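You operate a simulated robot arm through the tools that you are given. There is no shell and no other tool. Be economical: measure what you need, move in short steps, check, and stop when the job is done.

You run a simulated two-armed robot. Do the job below in one go: nothing can be reset, and whatever is moved stays where it is left.

JOB
Close the twelve-volt flap that stands open.

The check looks at the end state, three seconds after you hand in, the way a careful person would. Anything else that was tipped, shoved, dropped, spilled or broken makes it a failure.

ROBOT AND FRAMES
Two 7-joint arms with two-finger parallel grippers on one trunk, on a base that drives. Base frame: it is fixed to the floor where the robot stands at the start and does not move with it; the origin is under the middle of the robot, x ahead of it, y to its left, z up. Readings come in m, rad, newtons and seconds.
The left shoulder is at the start at [0.07, 0.163, 1.27], the right one opposite. With the tool pointing down near the work surface each hand reaches from about 0.1 to 0.84 m from the robot's upright axis, wherever it stands, measured 20 degrees to its own side. Places, roughly: twelve-volt flap [0.5, 0, 1.3]. Payload 3.43 kg a hand.
The TCP of each hand is the grasp point between the finger pads, 0.034 m short of the fingertips. In the tool frame z runs along the fingers and y along their closing line. Largest opening 0.128 m; finger width 0.024, thickness 0.012; the body of the gripper, 0.048 by 0.13 m, starts 0.096 m behind the TCP.
Orientation is that of the tool frame in the base frame, as a unit quaternion [w, x, y, z]. With the fingers straight down and closing along the base's y, the tool's x points along the base's -x, its y along +y and its z along -z.

CONTROLS
- The arms move only by the tool arm_command. It takes "left_plan", "right_plan" or both (then of equal length, played together; a hand with none holds still); each is a list of rows, each an object (a shift or turn left out is 0, a gripper value left out holds the last) with "travel": the shift along the tool's x, y, z in units of 20 mm (1.0 is 20 mm), a list of three; "delta_rot": the turn, a rotation vector about the tool's x, y, z in units of 5 degrees (1.0 is 5 degrees), a list of three; "hand": the gripper command, from -1 (fully open) to 1 (shut), values between in proportion. In form: [{"travel": [x, y, z], "delta_rot": [ax, ay, az], "hand": hand}, ...]. A call has 1 to 10 rows; each row shifts and turns the commanded pose from where the row before left it, along the tool's axes as they then stand. A call with a number of a shift or a turn outside -1 to 1 is refused whole. A row lasts 0.2 s, in which the tool goes at most 0.05 m and 0.15 rad; a call with a longer step from one row to the next is refused whole, and so is a gripper value outside its range. A pose out of reach is approached as far as the arm can. The call stops where the force on the tool passes 40 N (or 10 N more than at its start, if that is more) or the arm is blocked; 0.2 s more then pass. Each finger travels about 0.153 m/s and halts on what it meets, pressing with about 37 N; the grip force reading is that of the motor and also rises with nothing between the fingers. The clock runs only during rows and for 0.2 s after the last one: add rows that do not move to give the fingers time. It gives the time, the measured TCP pose, the force on the tool (base axes), the opening and the grip force at its end, in the units of the frame above (readings bear some noise), and new pictures: "views" is both (left out), scene, wrist or none (wrist: the cameras of the hands that moved).
- Cameras (640 x 400 px; columns grow to the right, rows downward): "scene" is now at [0.1417, 0.0083, 1.5164]; the picture's right is [0.10, -0.99, 0.00], its down [-0.40, -0.04, -0.92] and it looks along [0.91, 0.09, -0.40] (base axes); focal length 258 px, centre (320, 200). "left" rides on the left gripper at [0.076, 0.011, -0.16] in its tool frame; the picture's right is [-0.15, 0.99, 0.00], its down [-0.88, -0.13, -0.46] and it looks along [-0.45, -0.07, 0.89] (tool axes); focal length 234 px, centre (320, 200). "right" rides on the right gripper at [0.076, -0.011, -0.16] in its tool frame; the picture's right is [0.15, 0.99, 0.00], its down [-0.88, 0.13, -0.46] and it looks along [-0.45, 0.07, 0.89] (tool axes); focal length 234 px, centre (320, 200). There is no depth. A picture from a camera that has moved, and an enlarged one, comes with that camera's place and axes in the base frame and with its lens.
- lift_body(by): slides the trunk up (or, below 0, down) by that many m; the arms and the scene camera ride with it, the base frame stays. It gives what a move gives, with no picture.
- steer(legs): drives the robot by 1 to 6 legs, each [ahead, left, turn to the left] in m, m and rad, along the robot's own axes; the way and the turn of a leg run together, so that a leg with both is an arc; at most 1.5 m and 3.142 rad a leg. The arms and the cameras ride along, it lands a little off, and it stops where it bumps. It gives what a move gives, and a new picture of the scene camera.
- turn_head(pan, tilt): turns the head with the scene camera to pan (to the left, within 1.501 rad either way) and tilt (down, from -0.506 to 1.204), counted from straight ahead of the robot. It gives what a move gives, and a new picture of the scene camera.
- enlarge(camera, box): a new picture of the part [left, top, right, bottom] of that camera's present view, enlarged. The clock stands still meanwhile.
- sign_off(): hands the job in; it is judged then, once.

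Work in short steps. Places have to be worked out from the pictures, the camera data and where the tool is seen: move nearer, look again, correct. Check each grasp and each placing, and mend what went wrong. You have 120 turns and 170 pictures in all, those below and enlarged ones among them. Open the grippers and draw the arms clear of the work before you hand the job in, unless the task says otherwise; then end with one line.

The tools are called after "Request:" as a command line: name --argument value ..., lists and objects as JSON in quotes. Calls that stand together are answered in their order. arm_command: Moves the arms, as the interface text tells. Its arguments: {"type":"object","properties":{"left_plan":{"type":"array"},"right_plan":{"type":"array"},"views":{"type":"string","enum":["both","scene","wrist","none"]}},"required":[]} The other tools are called the same way: lift_body (by) slides the trunk up or down; steer (legs) drives the base; turn_head (pan, tilt) turns the head that bears the scene camera; enlarge (camera, box) takes an enlarged picture of a part of a camera's view; sign_off () hands the job in.

At the start:

```text
time: 0.0
left_tcp_pos: [0.4115, 0.1577, 1.3829]
left_ee_rot: [0.0, -0.001, 1.0, -0.001]
left_ft_force: [-0.1, -0.2, -0.8]
left_grip_width: 0.128
left_finger_force: 0.1
right_tcp_pos: [0.4848, -0.1886, 1.3816]
right_ee_rot: [0.0, 0.001, 1.0, 0.0]
right_ft_force: [-0.2, 0.4, 0.7]
right_grip_width: 0.1281
right_finger_force: 0.1
trunk travel left (down, up): [-0.75, 0.19]
robot x, y, heading: [0.0, 0.0003, -0.0]
head pan, tilt: [0.099, 0.408]
```

scene: 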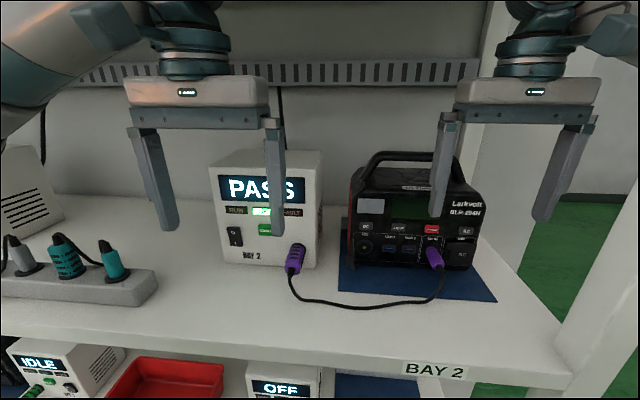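
right: 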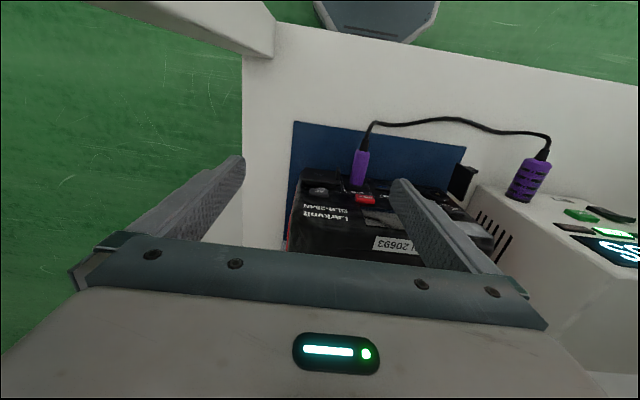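
left: 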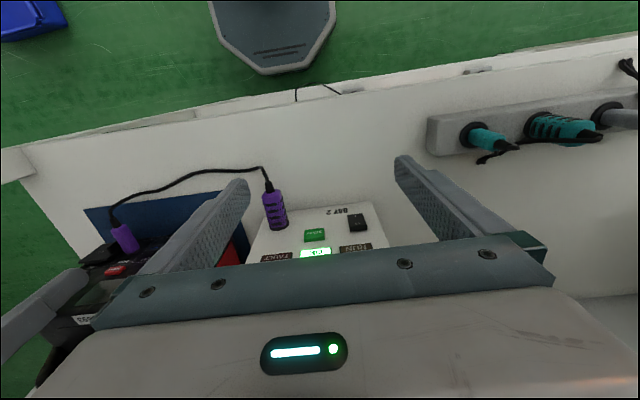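

The power station (black) stands right of the PASS box. I look closely for its twelve-volt flap.

Request:
enlarge --camera "scene" --box '[330, 140, 500, 300]'

Request:
enlarge --camera "right" --box '[270, 110, 490, 270]'

Request:
enlarge --camera "left" --box '[40, 160, 280, 360]'

```text
2.50 times, centred on (415, 220) of scene
camera zoom: at [0.1417, 0.0083, 1.5164], right [0.1, -0.99, 0.0], down [-0.4, -0.04, -0.92], along [0.91, 0.09, -0.4], focal length 646 px, centre (82, 150)
```

zoom: 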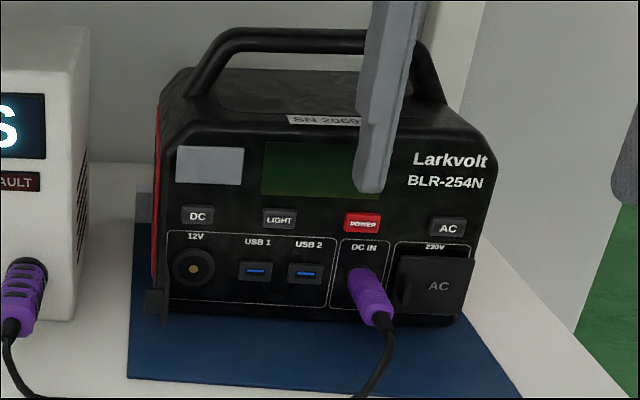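

```text
2.50 times, centred on (380, 190) of right
camera zoom: at [0.4101, -0.2008, 1.5432], right [-0.15, 0.99, 0.0], down [0.88, 0.13, 0.46], along [0.45, 0.07, -0.89], focal length 585 px, centre (170, 225)
```

zoom: 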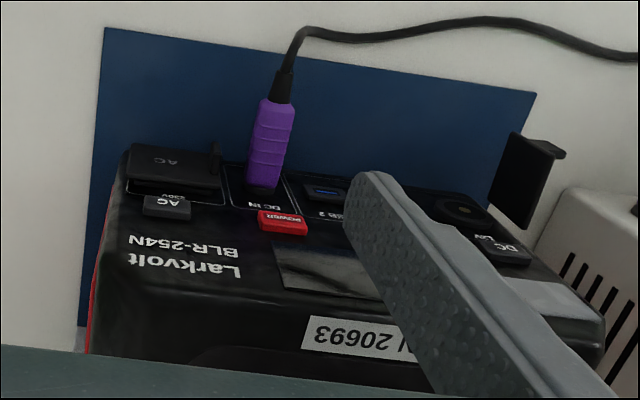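

```text
2.00 times, centred on (160, 260) of left
camera zoom: at [0.3359, 0.1687, 1.543], right [0.15, 0.99, 0.0], down [0.88, -0.13, 0.46], along [0.45, -0.07, -0.89], focal length 468 px, centre (640, 80)
```

zoom: 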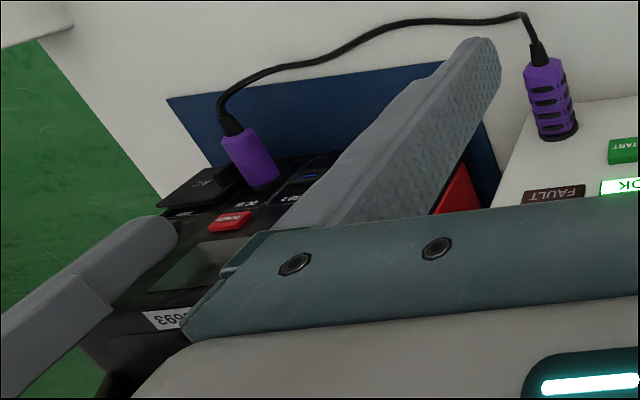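

The 12 V flap is hinged left of its socket (socket ≈ [0.518, -0.03, 1.267]) and sticks out toward me to about x 0.475, y -0.005. I'll draw the right hand back, then shut the left hand and tilt its fingers forward.

Request:
arm_command --right_plan '[{"travel": [1, 0, -0.5]}, {"travel": [1, -0.5, -0.5]}, {"travel": [1, -1, 0]}, {"travel": [1, -1, 0]}, {"travel": [1, -1, 0]}, {"travel": [1, 0, 0]}, {}, {}, {}, {}]' --left_plan '[{"hand": 1, "travel": [0.5, 0, -0.5], "delta_rot": [0, -1, 0]}, {"travel": [0.5, 0, 0], "delta_rot": [0, -1, 0]}, {"delta_rot": [0, -1, 0]}, {"delta_rot": [0, -1, 0]}, {"delta_rot": [0, -1, 0]}, {"delta_rot": [0, -1, 0]}, {"delta_rot": [0, -1, 0]}, {"delta_rot": [0, -1, 0]}, {}, {}]'

```text
time: 1.2
left_tcp_pos: [0.4038, 0.1717, 1.3868]
left_ee_rot: [0.193, -0.038, 0.98, 0.003]
left_ft_force: [0.5, -1.1, 1.0]
left_grip_width: 0.0
left_finger_force: 33.0
right_tcp_pos: [0.4402, -0.2268, 1.3921]
right_ee_rot: [-0.016, -0.025, 1.0, -0.006]
right_ft_force: [-33.6, 40.4, 8.6]
right_grip_width: 0.1277
right_finger_force: 0.0
trunk travel left (down, up): [-0.75, 0.19]
robot x, y, heading: [0.0109, -0.0235, 0.072]
head pan, tilt: [0.099, 0.408]
stopped in row 5 (right hand): the force on the tool passed its limit (the readings are from after the stop); the commanded pose is now the measured one
camera scene: at [0.1673, 0.0063, 1.5145], right [0.17, -0.98, 0.01], down [-0.4, -0.08, -0.91], along [0.9, 0.16, -0.41], focal length 258 px, centre (320, 200)
camera right: at [0.3702, -0.2414, 1.5556], right [-0.2, 0.98, -0.01], down [0.89, 0.18, 0.43], along [0.42, 0.08, -0.9], focal length 234 px, centre (320, 200)
camera left: at [0.2718, 0.1741, 1.5065], right [0.06, 1.0, 0.05], down [0.65, -0.08, 0.76], along [0.76, -0.02, -0.65], focal length 234 px, centre (320, 200)
```

scene: 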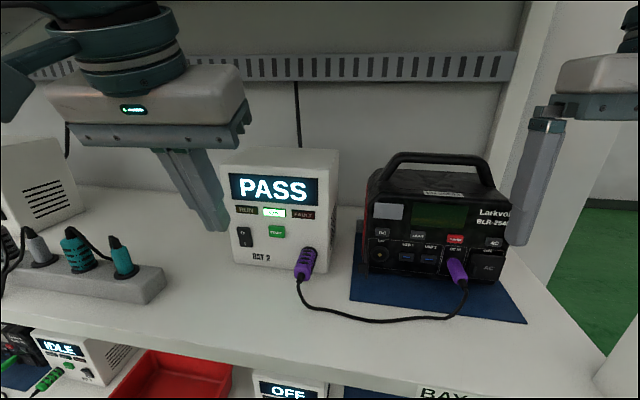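
right: 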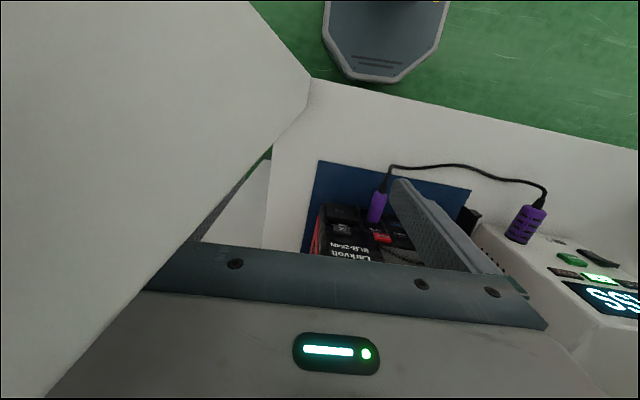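
left: 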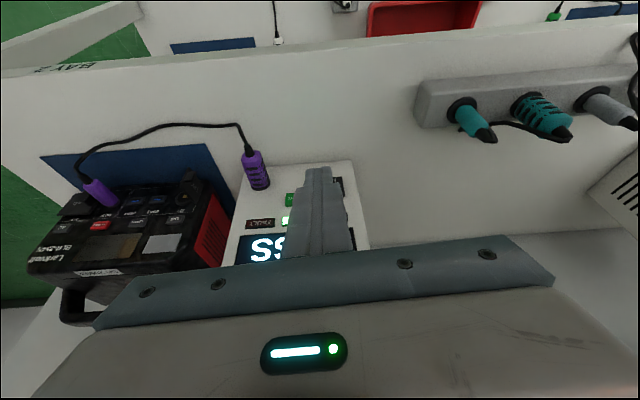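

The right hand bumped the rack's upright, so I bring it back left by 25 mm and then draw it straight back, away from the post.

Request:
arm_command --right_plan '[{"travel": [0, 0.6, 0]}, {"travel": [0, 0.6, 0]}, {"travel": [0.5, 0.3, 0]}, {"travel": [0.5, 0, 0]}, {}]' --views "scene"

```text
time: 2.4
left_tcp_pos: [0.4019, 0.1568, 1.3853]
left_ee_rot: [0.189, -0.051, 0.981, 0.01]
left_ft_force: [0.7, 0.0, 0.5]
left_grip_width: 0.0
left_finger_force: 33.6
right_tcp_pos: [0.4276, -0.2161, 1.3922]
right_ee_rot: [-0.014, -0.041, 0.999, 0.004]
right_ft_force: [1.0, 0.5, 0.0]
right_grip_width: 0.1284
right_finger_force: 0.1
trunk travel left (down, up): [-0.75, 0.19]
robot x, y, heading: [0.0037, -0.0397, 0.102]
head pan, tilt: [0.099, 0.408]
camera scene: at [0.1711, -0.017, 1.5135], right [0.2, -0.98, -0.01], down [-0.41, -0.08, -0.91], along [0.89, 0.19, -0.41], focal length 258 px, centre (320, 200)
```

scene: 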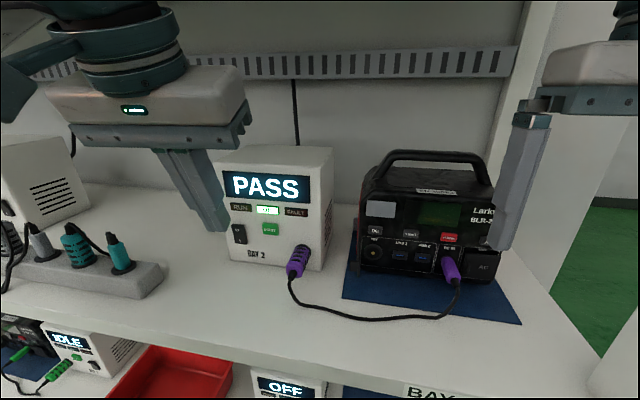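

Force is back to zero and nothing else was touched; the base yielded a bit (heading 0.10). I finish tilting the left hand and ease the right hand straight back.

Request:
arm_command --right_plan '[{"travel": [0.6, 0.2, 0]}, {"travel": [0.6, 0.2, 0]}, {"travel": [0.6, 0.2, 0]}, {}]' --left_plan '[{"delta_rot": [0, -1, 0]}, {"delta_rot": [0, -1, 0]}, {"delta_rot": [0, -1, 0]}, {"delta_rot": [0, -1, 0]}]'

Request:
enlarge --camera "scene" --box '[330, 140, 490, 300]'

Request:
enlarge --camera "left" --box '[40, 120, 280, 280]'

```text
time: 3.4
left_tcp_pos: [0.3958, 0.1519, 1.3847]
left_ee_rot: [0.356, -0.091, 0.93, 0.034]
left_ft_force: [0.6, -0.5, -0.4]
left_grip_width: 0.0
left_finger_force: 33.0
right_tcp_pos: [0.4159, -0.2105, 1.3921]
right_ee_rot: [-0.016, -0.086, 0.996, -0.001]
right_ft_force: [0.4, 0.2, 0.5]
right_grip_width: 0.1282
right_finger_force: 0.0
trunk travel left (down, up): [-0.75, 0.19]
robot x, y, heading: [0.021, -0.0802, 0.192]
head pan, tilt: [0.099, 0.408]
camera scene: at [0.1811, -0.0408, 1.5133], right [0.29, -0.96, 0.0], down [-0.4, -0.12, -0.91], along [0.87, 0.26, -0.41], focal length 258 px, centre (320, 200)
camera right: at [0.3491, -0.2344, 1.5554], right [-0.32, 0.95, 0.0], down [0.86, 0.28, 0.43], along [0.4, 0.14, -0.9], focal length 234 px, centre (320, 200)
camera left: at [0.2325, 0.132, 1.4534], right [-0.08, 0.99, 0.1], down [0.37, -0.06, 0.93], along [0.93, 0.11, -0.36], focal length 234 px, centre (320, 200)
```

scene: 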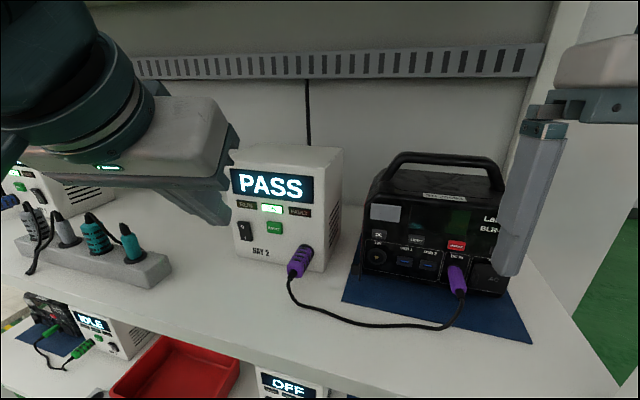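
right: 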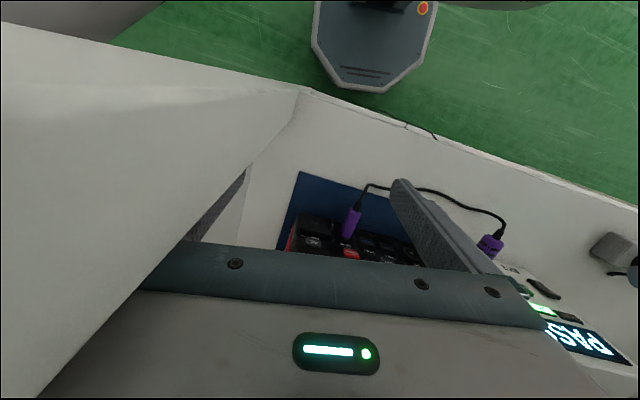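
left: 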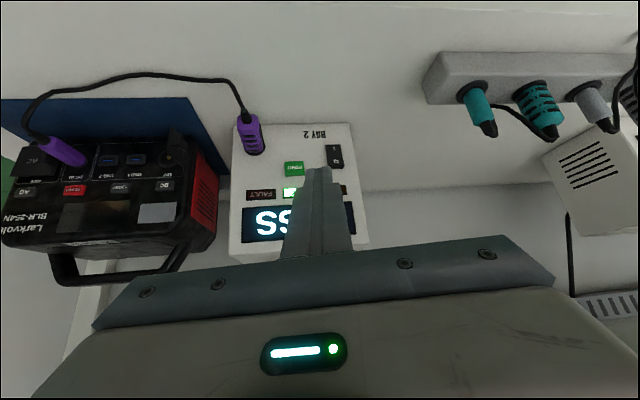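

```text
2.50 times, centred on (410, 220) of scene
camera zoom: at [0.1811, -0.0408, 1.5133], right [0.29, -0.96, 0.0], down [-0.4, -0.12, -0.91], along [0.87, 0.26, -0.41], focal length 646 px, centre (95, 150)
```

zoom: 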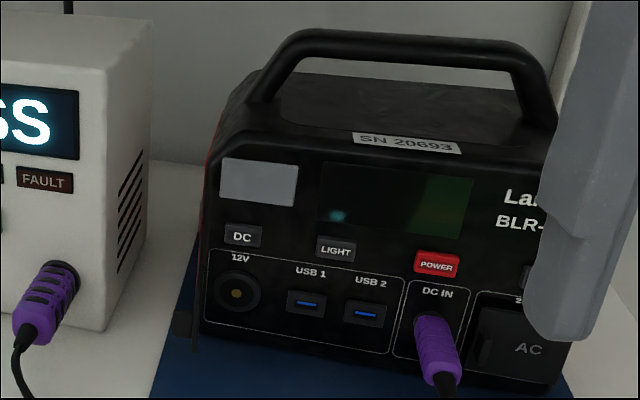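

```text
2.50 times, centred on (160, 200) of left
camera zoom: at [0.2325, 0.132, 1.4534], right [-0.08, 0.99, 0.1], down [0.37, -0.06, 0.93], along [0.93, 0.11, -0.36], focal length 585 px, centre (720, 200)
```

zoom: 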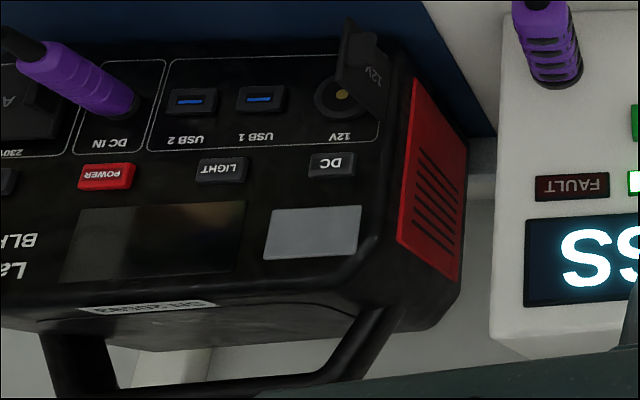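

The base keeps drifting (heading 0.19, y -0.08), which must not go unexplained. I look right, where the right elbow could be leaning on the upright.

Request:
turn_head --pan -0.9 --tilt 0.3

```text
time: 4.6
left_tcp_pos: [0.4018, 0.1549, 1.3849]
left_ee_rot: [0.354, -0.082, 0.931, 0.031]
left_ft_force: [0.7, -0.3, -1.2]
left_grip_width: 0.0001
left_finger_force: 33.4
right_tcp_pos: [0.4166, -0.2095, 1.3914]
right_ee_rot: [-0.019, -0.076, 0.997, 0.002]
right_ft_force: [-0.1, -0.5, 0.6]
right_grip_width: 0.1282
right_finger_force: 0.1
trunk travel left (down, up): [-0.75, 0.19]
robot x, y, heading: [0.0139, -0.07, 0.173]
head pan, tilt: [-0.901, 0.3]
camera scene: at [0.1649, -0.1217, 1.5241], right [-0.66, -0.75, 0.02], down [-0.24, 0.2, -0.95], along [0.71, -0.64, -0.31], focal length 258 px, centre (320, 200)
```

scene: 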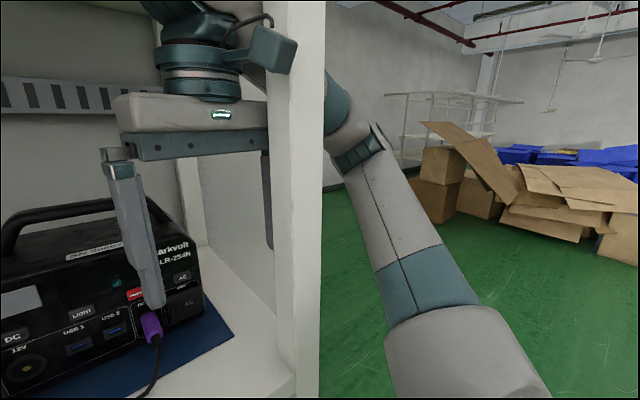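

The right forearm wraps around the outside of the rack's upright, so pulling that hand back drags the robot against the post. I return the right hand forward to its original clear pose.

Request:
arm_command --right_plan '[{"travel": [-0.5, 0.1, 0], "delta_rot": [0, 0, 0.4]}, {"travel": [-0.7, 0.1, 0], "delta_rot": [0, 0, 0.4]}, {"travel": [-0.7, 0.1, 0], "delta_rot": [0, 0, 0.4]}, {"travel": [-0.7, 0.1, 0], "delta_rot": [0, 0, 0.4]}, {"travel": [-0.7, 0.1, 0]}, {}, {}]' --views "scene"

```text
time: 6.2
left_tcp_pos: [0.4042, 0.1543, 1.3887]
left_ee_rot: [0.36, -0.022, 0.933, 0.01]
left_ft_force: [0.2, 1.0, 0.2]
left_grip_width: 0.0
left_finger_force: 33.6
right_tcp_pos: [0.4375, -0.2011, 1.3926]
right_ee_rot: [-0.011, 0.053, 0.999, 0.0]
right_ft_force: [-0.1, -0.1, 0.0]
right_grip_width: 0.1281
right_finger_force: 0.0
trunk travel left (down, up): [-0.75, 0.19]
robot x, y, heading: [0.0063, -0.0143, 0.052]
head pan, tilt: [-0.901, 0.3]
camera scene: at [0.1325, -0.0906, 1.5243], right [-0.75, -0.66, 0.01], down [-0.21, 0.23, -0.95], along [0.63, -0.72, -0.31], focal length 258 px, centre (320, 200)
```

scene: 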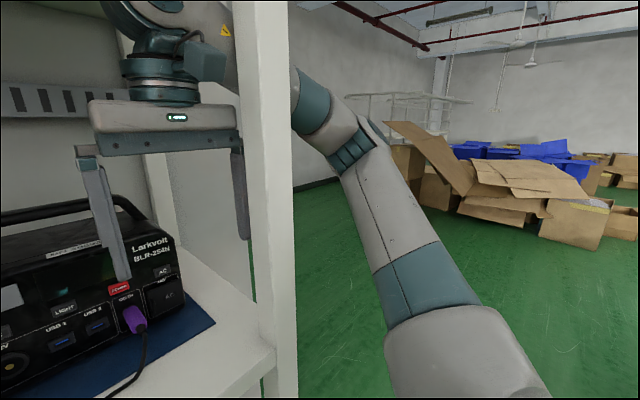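

The base is springing back as the contact eases. I continue a little further forward and left.

Request:
arm_command --right_plan '[{"travel": [-0.8, 0.2, 0]}, {"travel": [-0.8, 0.2, 0]}, {"travel": [-0.8, 0.2, 0], "delta_rot": [0, 0, -0.4]}, {}, {}, {}]' --views "scene"

Request:
turn_head --pan -0.1 --tilt 0.45

```text
time: 7.6
left_tcp_pos: [0.3902, 0.1598, 1.3921]
left_ee_rot: [0.365, -0.022, 0.931, 0.008]
left_ft_force: [-0.3, 0.6, -0.5]
left_grip_width: 0.0
left_finger_force: 32.2
right_tcp_pos: [0.4724, -0.1871, 1.399]
right_ee_rot: [-0.003, 0.037, 0.999, 0.0]
right_ft_force: [0.0, -0.7, -0.3]
right_grip_width: 0.1279
right_finger_force: 0.1
trunk travel left (down, up): [-0.75, 0.19]
robot x, y, heading: [0.0053, -0.0154, 0.044]
head pan, tilt: [-0.901, 0.3]
camera scene: at [0.1167, -0.0835, 1.5264], right [-0.75, -0.66, 0.0], down [-0.2, 0.22, -0.96], along [0.63, -0.72, -0.3], focal length 258 px, centre (320, 200)
```

scene: 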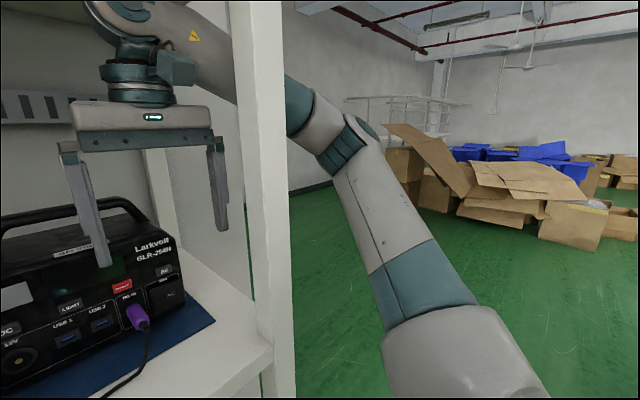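

```text
time: 8.8
left_tcp_pos: [0.3875, 0.1598, 1.392]
left_ee_rot: [0.365, -0.022, 0.931, 0.008]
left_ft_force: [-0.1, -0.3, 0.6]
left_grip_width: 0.0
left_finger_force: 32.9
right_tcp_pos: [0.4705, -0.1886, 1.3995]
right_ee_rot: [-0.003, 0.036, 0.999, 0.0]
right_ft_force: [0.8, 0.4, -0.4]
right_grip_width: 0.1278
right_finger_force: 0.1
trunk travel left (down, up): [-0.75, 0.19]
robot x, y, heading: [0.0046, -0.0111, 0.041]
head pan, tilt: [-0.099, 0.45]
camera scene: at [0.1464, -0.018, 1.5126], right [-0.05, -1.0, 0.0], down [-0.43, 0.02, -0.9], along [0.9, -0.05, -0.44], focal length 258 px, centre (320, 200)
```

scene: 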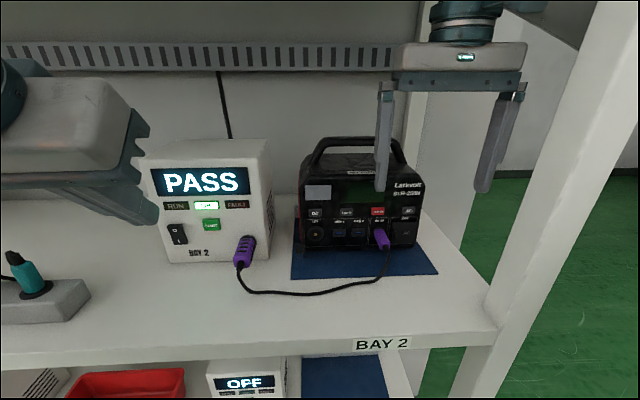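

The base is back near start and the right hand is clear. I move the left hand right to y ≈ 0.04 at its current height and look.

Request:
arm_command --left_plan '[{"travel": [0, -1, 0]}, {"travel": [0, -1, 0]}, {"travel": [0, -1, 0]}, {"travel": [0, -1, 0]}, {"travel": [0, -1, 0]}, {"travel": [0, -1, 0]}, {}]'

```text
time: 10.4
left_tcp_pos: [0.3942, 0.0402, 1.394]
left_ee_rot: [0.365, -0.023, 0.931, 0.009]
left_ft_force: [-0.1, 1.0, 1.5]
left_grip_width: 0.0001
left_finger_force: 33.1
right_tcp_pos: [0.4719, -0.1888, 1.3996]
right_ee_rot: [-0.004, 0.036, 0.999, -0.001]
right_ft_force: [0.6, -0.4, -0.7]
right_grip_width: 0.1279
right_finger_force: 0.0
trunk travel left (down, up): [-0.75, 0.19]
robot x, y, heading: [0.0066, -0.0139, 0.05]
head pan, tilt: [-0.099, 0.45]
camera scene: at [0.1463, -0.0174, 1.5126], right [-0.05, -1.0, 0.0], down [-0.43, 0.02, -0.9], along [0.9, -0.05, -0.44], focal length 258 px, centre (320, 200)
camera left: at [0.2294, 0.0438, 1.4584], right [0.06, 0.99, 0.1], down [0.34, -0.11, 0.93], along [0.94, -0.02, -0.35], focal length 234 px, centre (320, 200)
```

scene: 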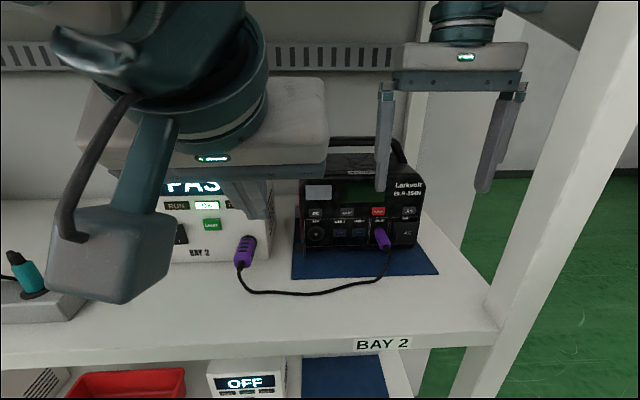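
left: 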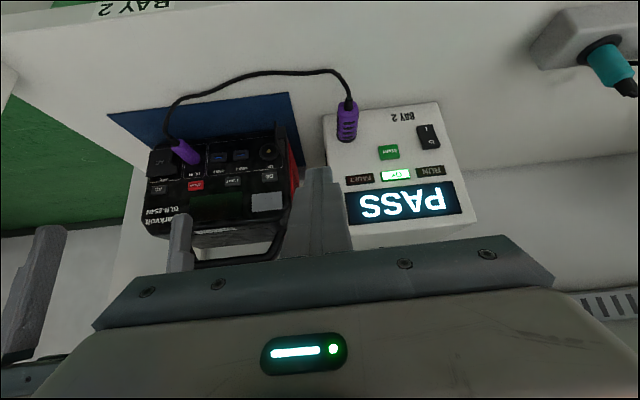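

Now a close look at the flap from the left wrist camera to place it exactly.

Request:
enlarge --camera "left" --box '[210, 90, 370, 190]'

Request:
enlarge --camera "scene" --box '[230, 170, 390, 270]'

```text
4.00 times, centred on (290, 140) of left
camera zoom: at [0.2294, 0.0438, 1.4584], right [0.06, 0.99, 0.1], down [0.34, -0.11, 0.93], along [0.94, -0.02, -0.35], focal length 937 px, centre (440, 440)
```

zoom: 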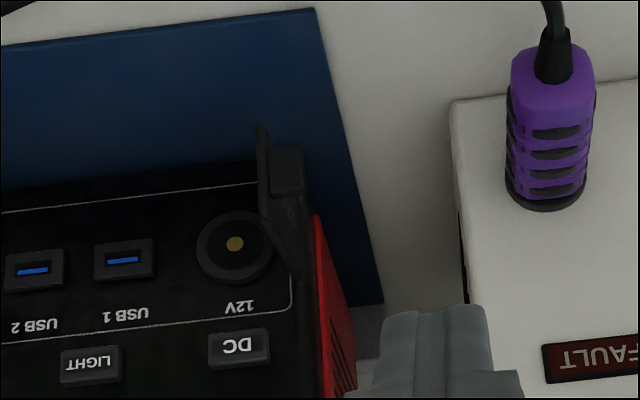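

```text
4.00 times, centred on (310, 220) of scene
camera zoom: at [0.1463, -0.0174, 1.5126], right [-0.05, -1.0, 0.0], down [-0.43, 0.02, -0.9], along [0.9, -0.05, -0.44], focal length 1034 px, centre (360, 120)
```

zoom: 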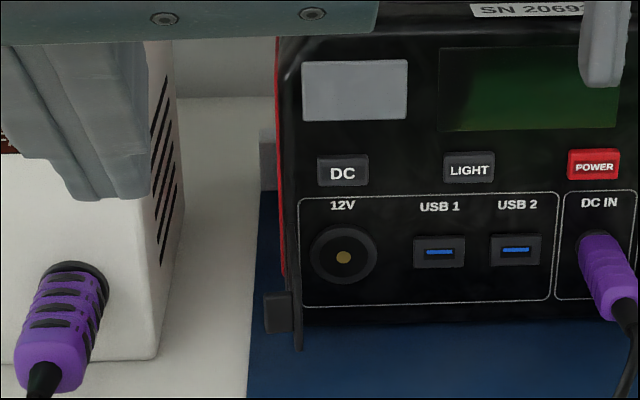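

The flap's free end is at about x 0.49, y -0.005, z 1.258, with its tab reaching y +0.004; the box's plug starts at y ≈ 0.066. I go down along the fingers towards the gap at y ≈ 0.027, stopping short to check.

Request:
arm_command --left_plan '[{"travel": [0.15, -0.17, 1]}, {"travel": [0.15, -0.17, 1]}, {"travel": [0.15, -0.17, 1]}, {"travel": [0.15, -0.17, 1]}, {"travel": [0.15, -0.17, 1]}, {}]'

Request:
enlarge --camera "left" --box '[210, 90, 370, 190]'

```text
time: 11.8
left_tcp_pos: [0.452, 0.0282, 1.3097]
left_ee_rot: [0.365, -0.023, 0.931, 0.008]
left_ft_force: [-0.5, -0.4, -0.2]
left_grip_width: 0.0
left_finger_force: 32.9
right_tcp_pos: [0.4701, -0.1877, 1.399]
right_ee_rot: [-0.003, 0.036, 0.999, 0.0]
right_ft_force: [0.1, 0.0, 0.4]
right_grip_width: 0.1277
right_finger_force: 0.1
trunk travel left (down, up): [-0.75, 0.19]
robot x, y, heading: [0.005, -0.014, 0.051]
head pan, tilt: [-0.099, 0.45]
camera scene: at [0.1456, -0.018, 1.5127], right [-0.05, -1.0, 0.0], down [-0.43, 0.02, -0.9], along [0.9, -0.05, -0.43], focal length 258 px, centre (320, 200)
camera left: at [0.287, 0.0298, 1.3748], right [0.06, 0.99, 0.1], down [0.34, -0.11, 0.93], along [0.94, -0.02, -0.35], focal length 234 px, centre (320, 200)
```

scene: 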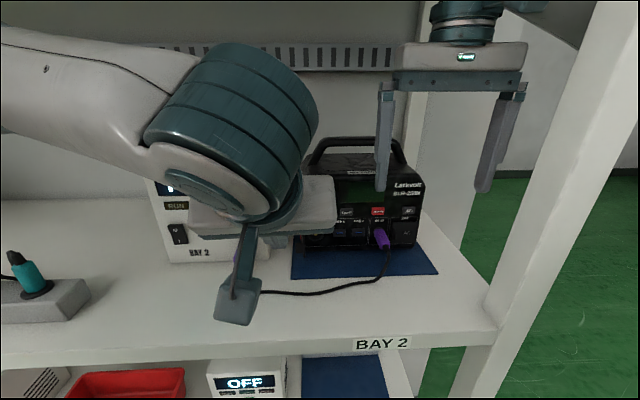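
left: 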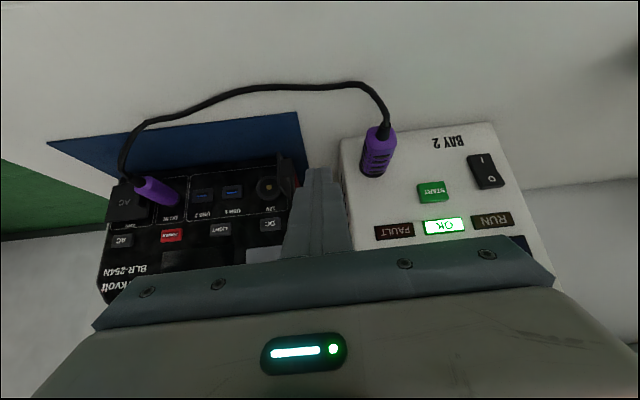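

```text
4.00 times, centred on (290, 140) of left
camera zoom: at [0.287, 0.0298, 1.3748], right [0.06, 0.99, 0.1], down [0.34, -0.11, 0.93], along [0.94, -0.02, -0.35], focal length 937 px, centre (440, 440)
```

zoom: 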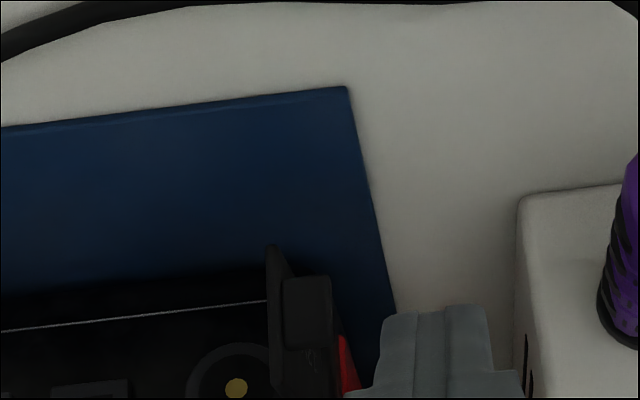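

The finger is left of the flap with ~20 mm of room. I go the remaining 37 mm along the fingers.

Request:
arm_command --left_plan '[{"travel": [0, 0, 0.65]}, {"travel": [0, 0, 0.6]}, {"travel": [0, 0, 0.6]}, {}]' --views "wrist"

Request:
enlarge --camera "left" --box '[210, 110, 370, 210]'

```text
time: 12.8
left_tcp_pos: [0.4781, 0.0285, 1.2822]
left_ee_rot: [0.364, -0.022, 0.931, 0.007]
left_ft_force: [0.1, 0.9, 0.0]
left_grip_width: 0.0
left_finger_force: 33.0
right_tcp_pos: [0.4698, -0.1868, 1.3995]
right_ee_rot: [-0.004, 0.037, 0.999, 0.0]
right_ft_force: [-0.4, -1.1, -0.3]
right_grip_width: 0.128
right_finger_force: 0.0
trunk travel left (down, up): [-0.75, 0.19]
robot x, y, heading: [0.0045, -0.0081, 0.045]
head pan, tilt: [-0.099, 0.45]
camera left: at [0.3121, 0.0312, 1.3476], right [0.06, 0.99, 0.1], down [0.34, -0.11, 0.93], along [0.94, -0.02, -0.35], focal length 234 px, centre (320, 200)
```

left: 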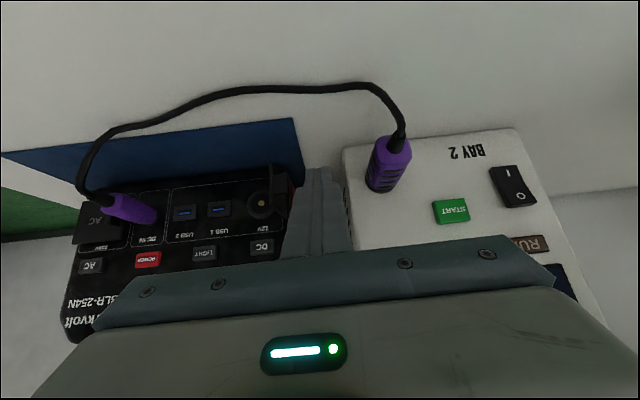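

```text
4.00 times, centred on (290, 160) of left
camera zoom: at [0.3121, 0.0312, 1.3476], right [0.06, 0.99, 0.1], down [0.34, -0.11, 0.93], along [0.94, -0.02, -0.35], focal length 937 px, centre (440, 360)
```

zoom: 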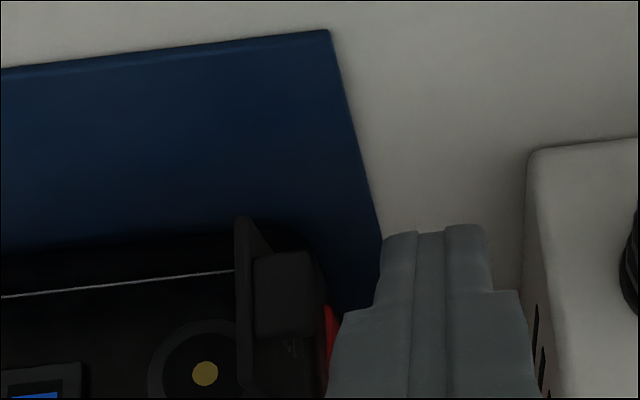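

The tip sits beside the flap at its height. I push gently to the right in small steps.

Request:
arm_command --left_plan '[{"travel": [0, -0.5, 0]}, {"travel": [0, -0.5, 0]}, {"travel": [0, -0.4, 0]}, {"travel": [0, -0.4, 0]}, {}]' --views "wrist"

Request:
enlarge --camera "left" --box '[210, 110, 370, 210]'

```text
time: 14.0
left_tcp_pos: [0.4789, -0.009, 1.2815]
left_ee_rot: [0.365, -0.023, 0.931, 0.009]
left_ft_force: [-0.3, -0.1, -0.8]
left_grip_width: 0.0
left_finger_force: 33.0
right_tcp_pos: [0.4718, -0.188, 1.4001]
right_ee_rot: [-0.003, 0.037, 0.999, 0.0]
right_ft_force: [0.0, -1.0, 0.2]
right_grip_width: 0.1281
right_finger_force: 0.1
trunk travel left (down, up): [-0.75, 0.19]
robot x, y, heading: [0.008, -0.0134, 0.051]
head pan, tilt: [-0.099, 0.45]
camera left: at [0.314, -0.0053, 1.3479], right [0.06, 0.99, 0.1], down [0.34, -0.11, 0.93], along [0.94, -0.02, -0.35], focal length 234 px, centre (320, 200)
```

left: 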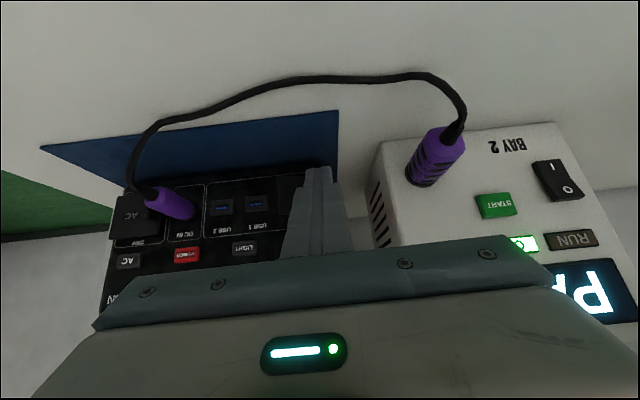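

```text
4.00 times, centred on (290, 160) of left
camera zoom: at [0.314, -0.0053, 1.3479], right [0.06, 0.99, 0.1], down [0.34, -0.11, 0.93], along [0.94, -0.02, -0.35], focal length 937 px, centre (440, 360)
```

zoom: 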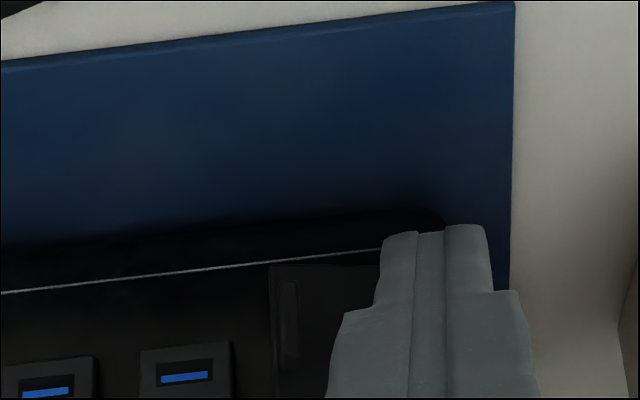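

The flap has swung most of the way over its socket. I shift a little more right to sit over its middle.

Request:
arm_command --left_plan '[{"travel": [0, -0.4, 0]}, {"travel": [0, -0.4, 0]}, {}]' --views "none"

Request:
enlarge --camera "left" --box '[210, 110, 370, 210]'

```text
time: 14.8
left_tcp_pos: [0.4798, -0.024, 1.2816]
left_ee_rot: [0.366, -0.023, 0.93, 0.008]
left_ft_force: [-0.5, 0.7, 0.7]
left_grip_width: 0.0
left_finger_force: 33.2
right_tcp_pos: [0.4714, -0.1882, 1.3997]
right_ee_rot: [-0.004, 0.037, 0.999, 0.0]
right_ft_force: [0.3, -0.7, -0.7]
right_grip_width: 0.1278
right_finger_force: 0.0
trunk travel left (down, up): [-0.75, 0.19]
robot x, y, heading: [0.0037, -0.0153, 0.045]
head pan, tilt: [-0.099, 0.45]
```

```text
4.00 times, centred on (290, 160) of left
camera zoom: at [0.3146, -0.0208, 1.3478], right [0.06, 0.99, 0.1], down [0.34, -0.11, 0.93], along [0.94, -0.02, -0.35], focal length 937 px, centre (440, 360)
```

zoom: 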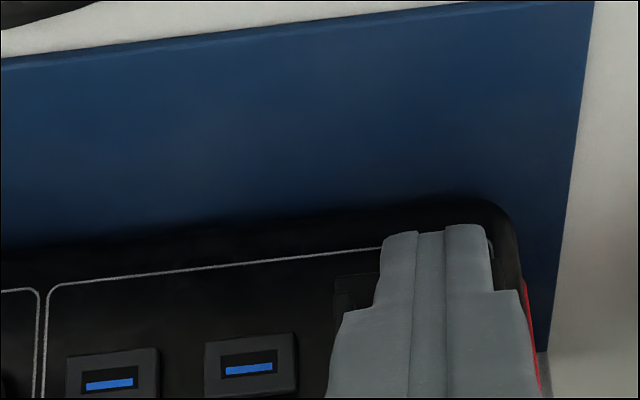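

The flap lies almost shut behind the finger. I press straight forward (+x) in 4 mm steps, watching the force.

Request:
arm_command --left_plan '[{"travel": [-0.15, 0, 0.14]}, {"travel": [-0.15, 0, 0.14]}, {"travel": [-0.15, 0, 0.14]}, {}]' --views "none"

Request:
enlarge --camera "left" --box '[210, 110, 370, 210]'

```text
time: 15.8
left_tcp_pos: [0.4867, -0.0229, 1.2815]
left_ee_rot: [0.365, -0.022, 0.931, 0.009]
left_ft_force: [-23.8, 3.8, -1.4]
left_grip_width: 0.0
left_finger_force: 33.0
right_tcp_pos: [0.4655, -0.1872, 1.4013]
right_ee_rot: [-0.002, 0.036, 0.999, 0.0]
right_ft_force: [-0.5, -0.4, 0.0]
right_grip_width: 0.1279
right_finger_force: 0.1
trunk travel left (down, up): [-0.75, 0.19]
robot x, y, heading: [0.0004, -0.0163, 0.048]
head pan, tilt: [-0.099, 0.45]
```

```text
4.00 times, centred on (290, 160) of left
camera zoom: at [0.3215, -0.0195, 1.3487], right [0.06, 0.99, 0.1], down [0.34, -0.11, 0.93], along [0.94, -0.02, -0.34], focal length 937 px, centre (440, 360)
```

zoom: 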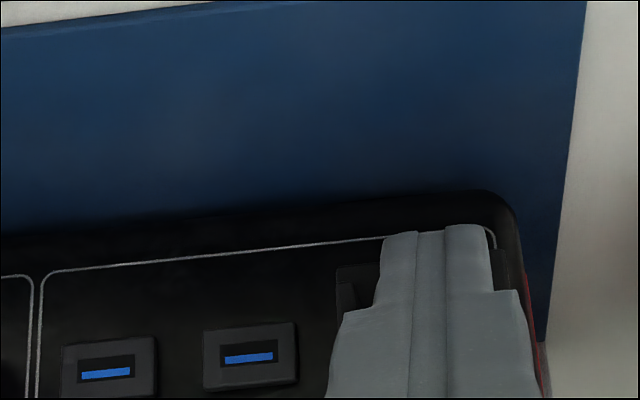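

It met a firm stop at about 24 N, so the flap should be seated. I back the finger off along its own axis and inspect.

Request:
arm_command --left_plan '[{"travel": [0.3, 0, -0.3]}, {"travel": [0, 0, -0.8]}, {"travel": [0, 0, -1]}, {"travel": [0, 0.5, -1]}, {"travel": [0, 1, -1]}, {"travel": [0, 1, -1]}, {"travel": [0, 1, -0.5]}, {}]' --views "both"

Request:
enlarge --camera "left" --box '[170, 110, 330, 210]'

Request:
enlarge --camera "scene" --box '[230, 170, 390, 270]'

```text
time: 17.6
left_tcp_pos: [0.4079, 0.0424, 1.36]
left_ee_rot: [0.365, -0.023, 0.931, 0.009]
left_ft_force: [-0.1, -0.2, -0.3]
left_grip_width: 0.0002
left_finger_force: 32.8
right_tcp_pos: [0.4714, -0.1885, 1.3992]
right_ee_rot: [-0.003, 0.036, 0.999, -0.001]
right_ft_force: [0.1, 0.0, 0.5]
right_grip_width: 0.128
right_finger_force: 0.0
trunk travel left (down, up): [-0.75, 0.19]
robot x, y, heading: [0.0055, -0.0141, 0.051]
head pan, tilt: [-0.099, 0.45]
camera scene: at [0.1465, -0.0185, 1.5125], right [-0.05, -1.0, 0.0], down [-0.43, 0.02, -0.9], along [0.9, -0.05, -0.44], focal length 258 px, centre (320, 200)
camera left: at [0.2439, 0.0457, 1.4256], right [0.06, 0.99, 0.1], down [0.34, -0.11, 0.93], along [0.94, -0.02, -0.35], focal length 234 px, centre (320, 200)
```

scene: 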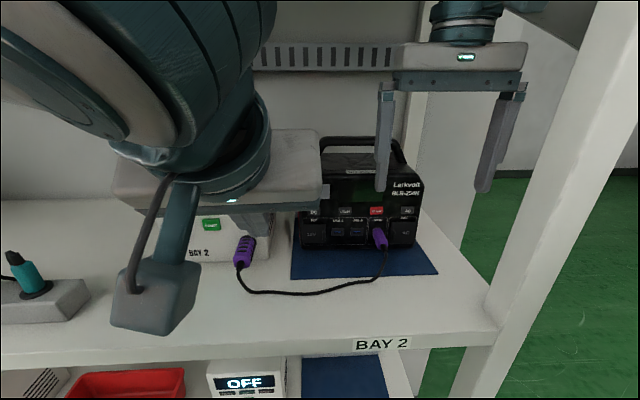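
left: 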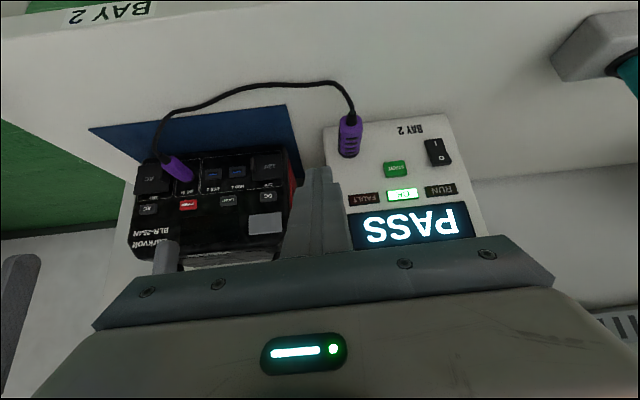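

```text
4.00 times, centred on (250, 160) of left
camera zoom: at [0.2439, 0.0457, 1.4256], right [0.06, 0.99, 0.1], down [0.34, -0.11, 0.93], along [0.94, -0.02, -0.35], focal length 937 px, centre (600, 360)
```

zoom: 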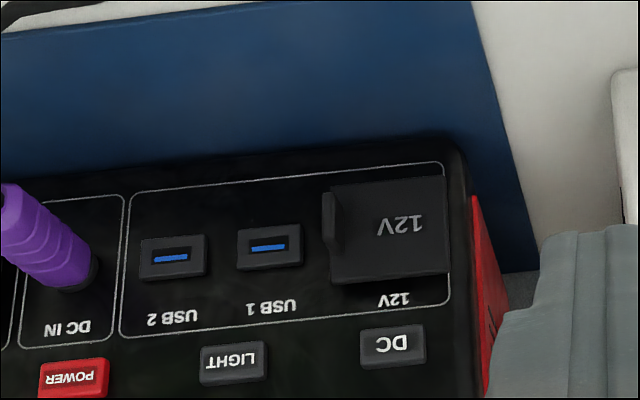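

```text
4.00 times, centred on (310, 220) of scene
camera zoom: at [0.1465, -0.0185, 1.5125], right [-0.05, -1.0, 0.0], down [-0.43, 0.02, -0.9], along [0.9, -0.05, -0.44], focal length 1034 px, centre (360, 120)
```

zoom: 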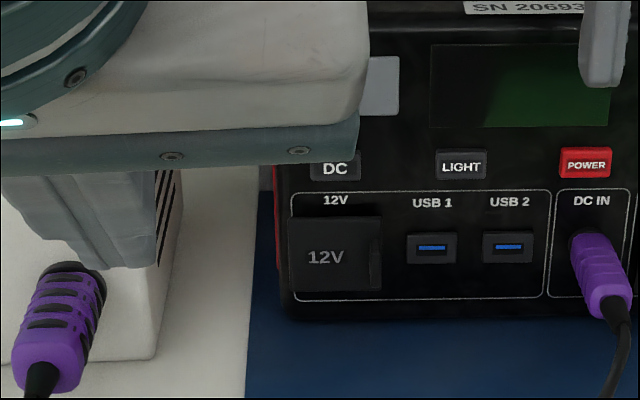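

The flap now lies flat over the 12 V socket, and cable and neighbours look undisturbed. I take the left hand back to its starting area and open it there.

Request:
arm_command --left_plan '[{"travel": [0, 1, -0.7]}, {"travel": [0, 1, -0.7]}, {"travel": [0, 1, -0.7]}, {"travel": [0, 1, 0]}, {"travel": [0, 1, 0]}, {"travel": [0, 1, 0]}, {"hand": -1}, {}, {}, {}]' --views "scene"

Request:
enlarge --camera "scene" --box '[230, 130, 440, 280]'

```text
time: 19.8
left_tcp_pos: [0.3741, 0.1611, 1.3899]
left_ee_rot: [0.365, -0.022, 0.931, 0.007]
left_ft_force: [-0.2, -0.8, 0.2]
left_grip_width: 0.1281
left_finger_force: 0.2
right_tcp_pos: [0.4714, -0.1879, 1.3993]
right_ee_rot: [-0.003, 0.036, 0.999, 0.0]
right_ft_force: [0.1, -0.6, -0.4]
right_grip_width: 0.1281
right_finger_force: 0.0
trunk travel left (down, up): [-0.75, 0.19]
robot x, y, heading: [0.0021, -0.0141, 0.048]
head pan, tilt: [-0.099, 0.45]
camera scene: at [0.1464, -0.0183, 1.5126], right [-0.05, -1.0, 0.0], down [-0.43, 0.02, -0.9], along [0.9, -0.05, -0.44], focal length 258 px, centre (320, 200)
```

scene: 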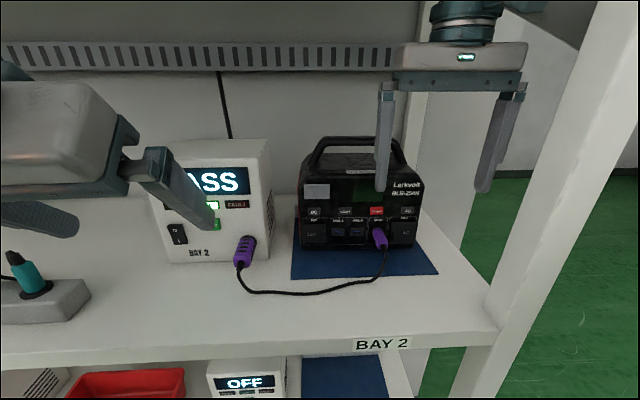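

```text
2.67 times, centred on (335, 205) of scene
camera zoom: at [0.1464, -0.0183, 1.5126], right [-0.05, -1.0, 0.0], down [-0.43, 0.02, -0.9], along [0.9, -0.05, -0.44], focal length 689 px, centre (280, 187)
```

zoom: 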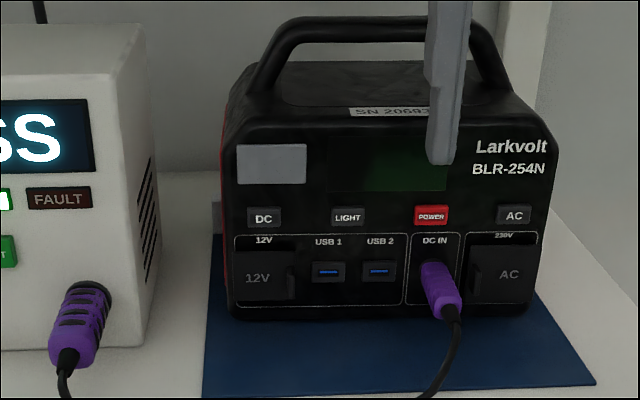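

The flap is shut, it stays shut, all objects stand as before, and both hands are open and clear. I hand the job in.

Request:
sign_off

```text
The job is handed in.
```

The twelve-volt flap is closed and stayed shut after I let go. The final press reached about 24 N and may have moved the power station back by 2–3 mm. The right arm also bumped the rack's upright early on, which shifted the robot's base slightly. I saw nothing else disturbed.
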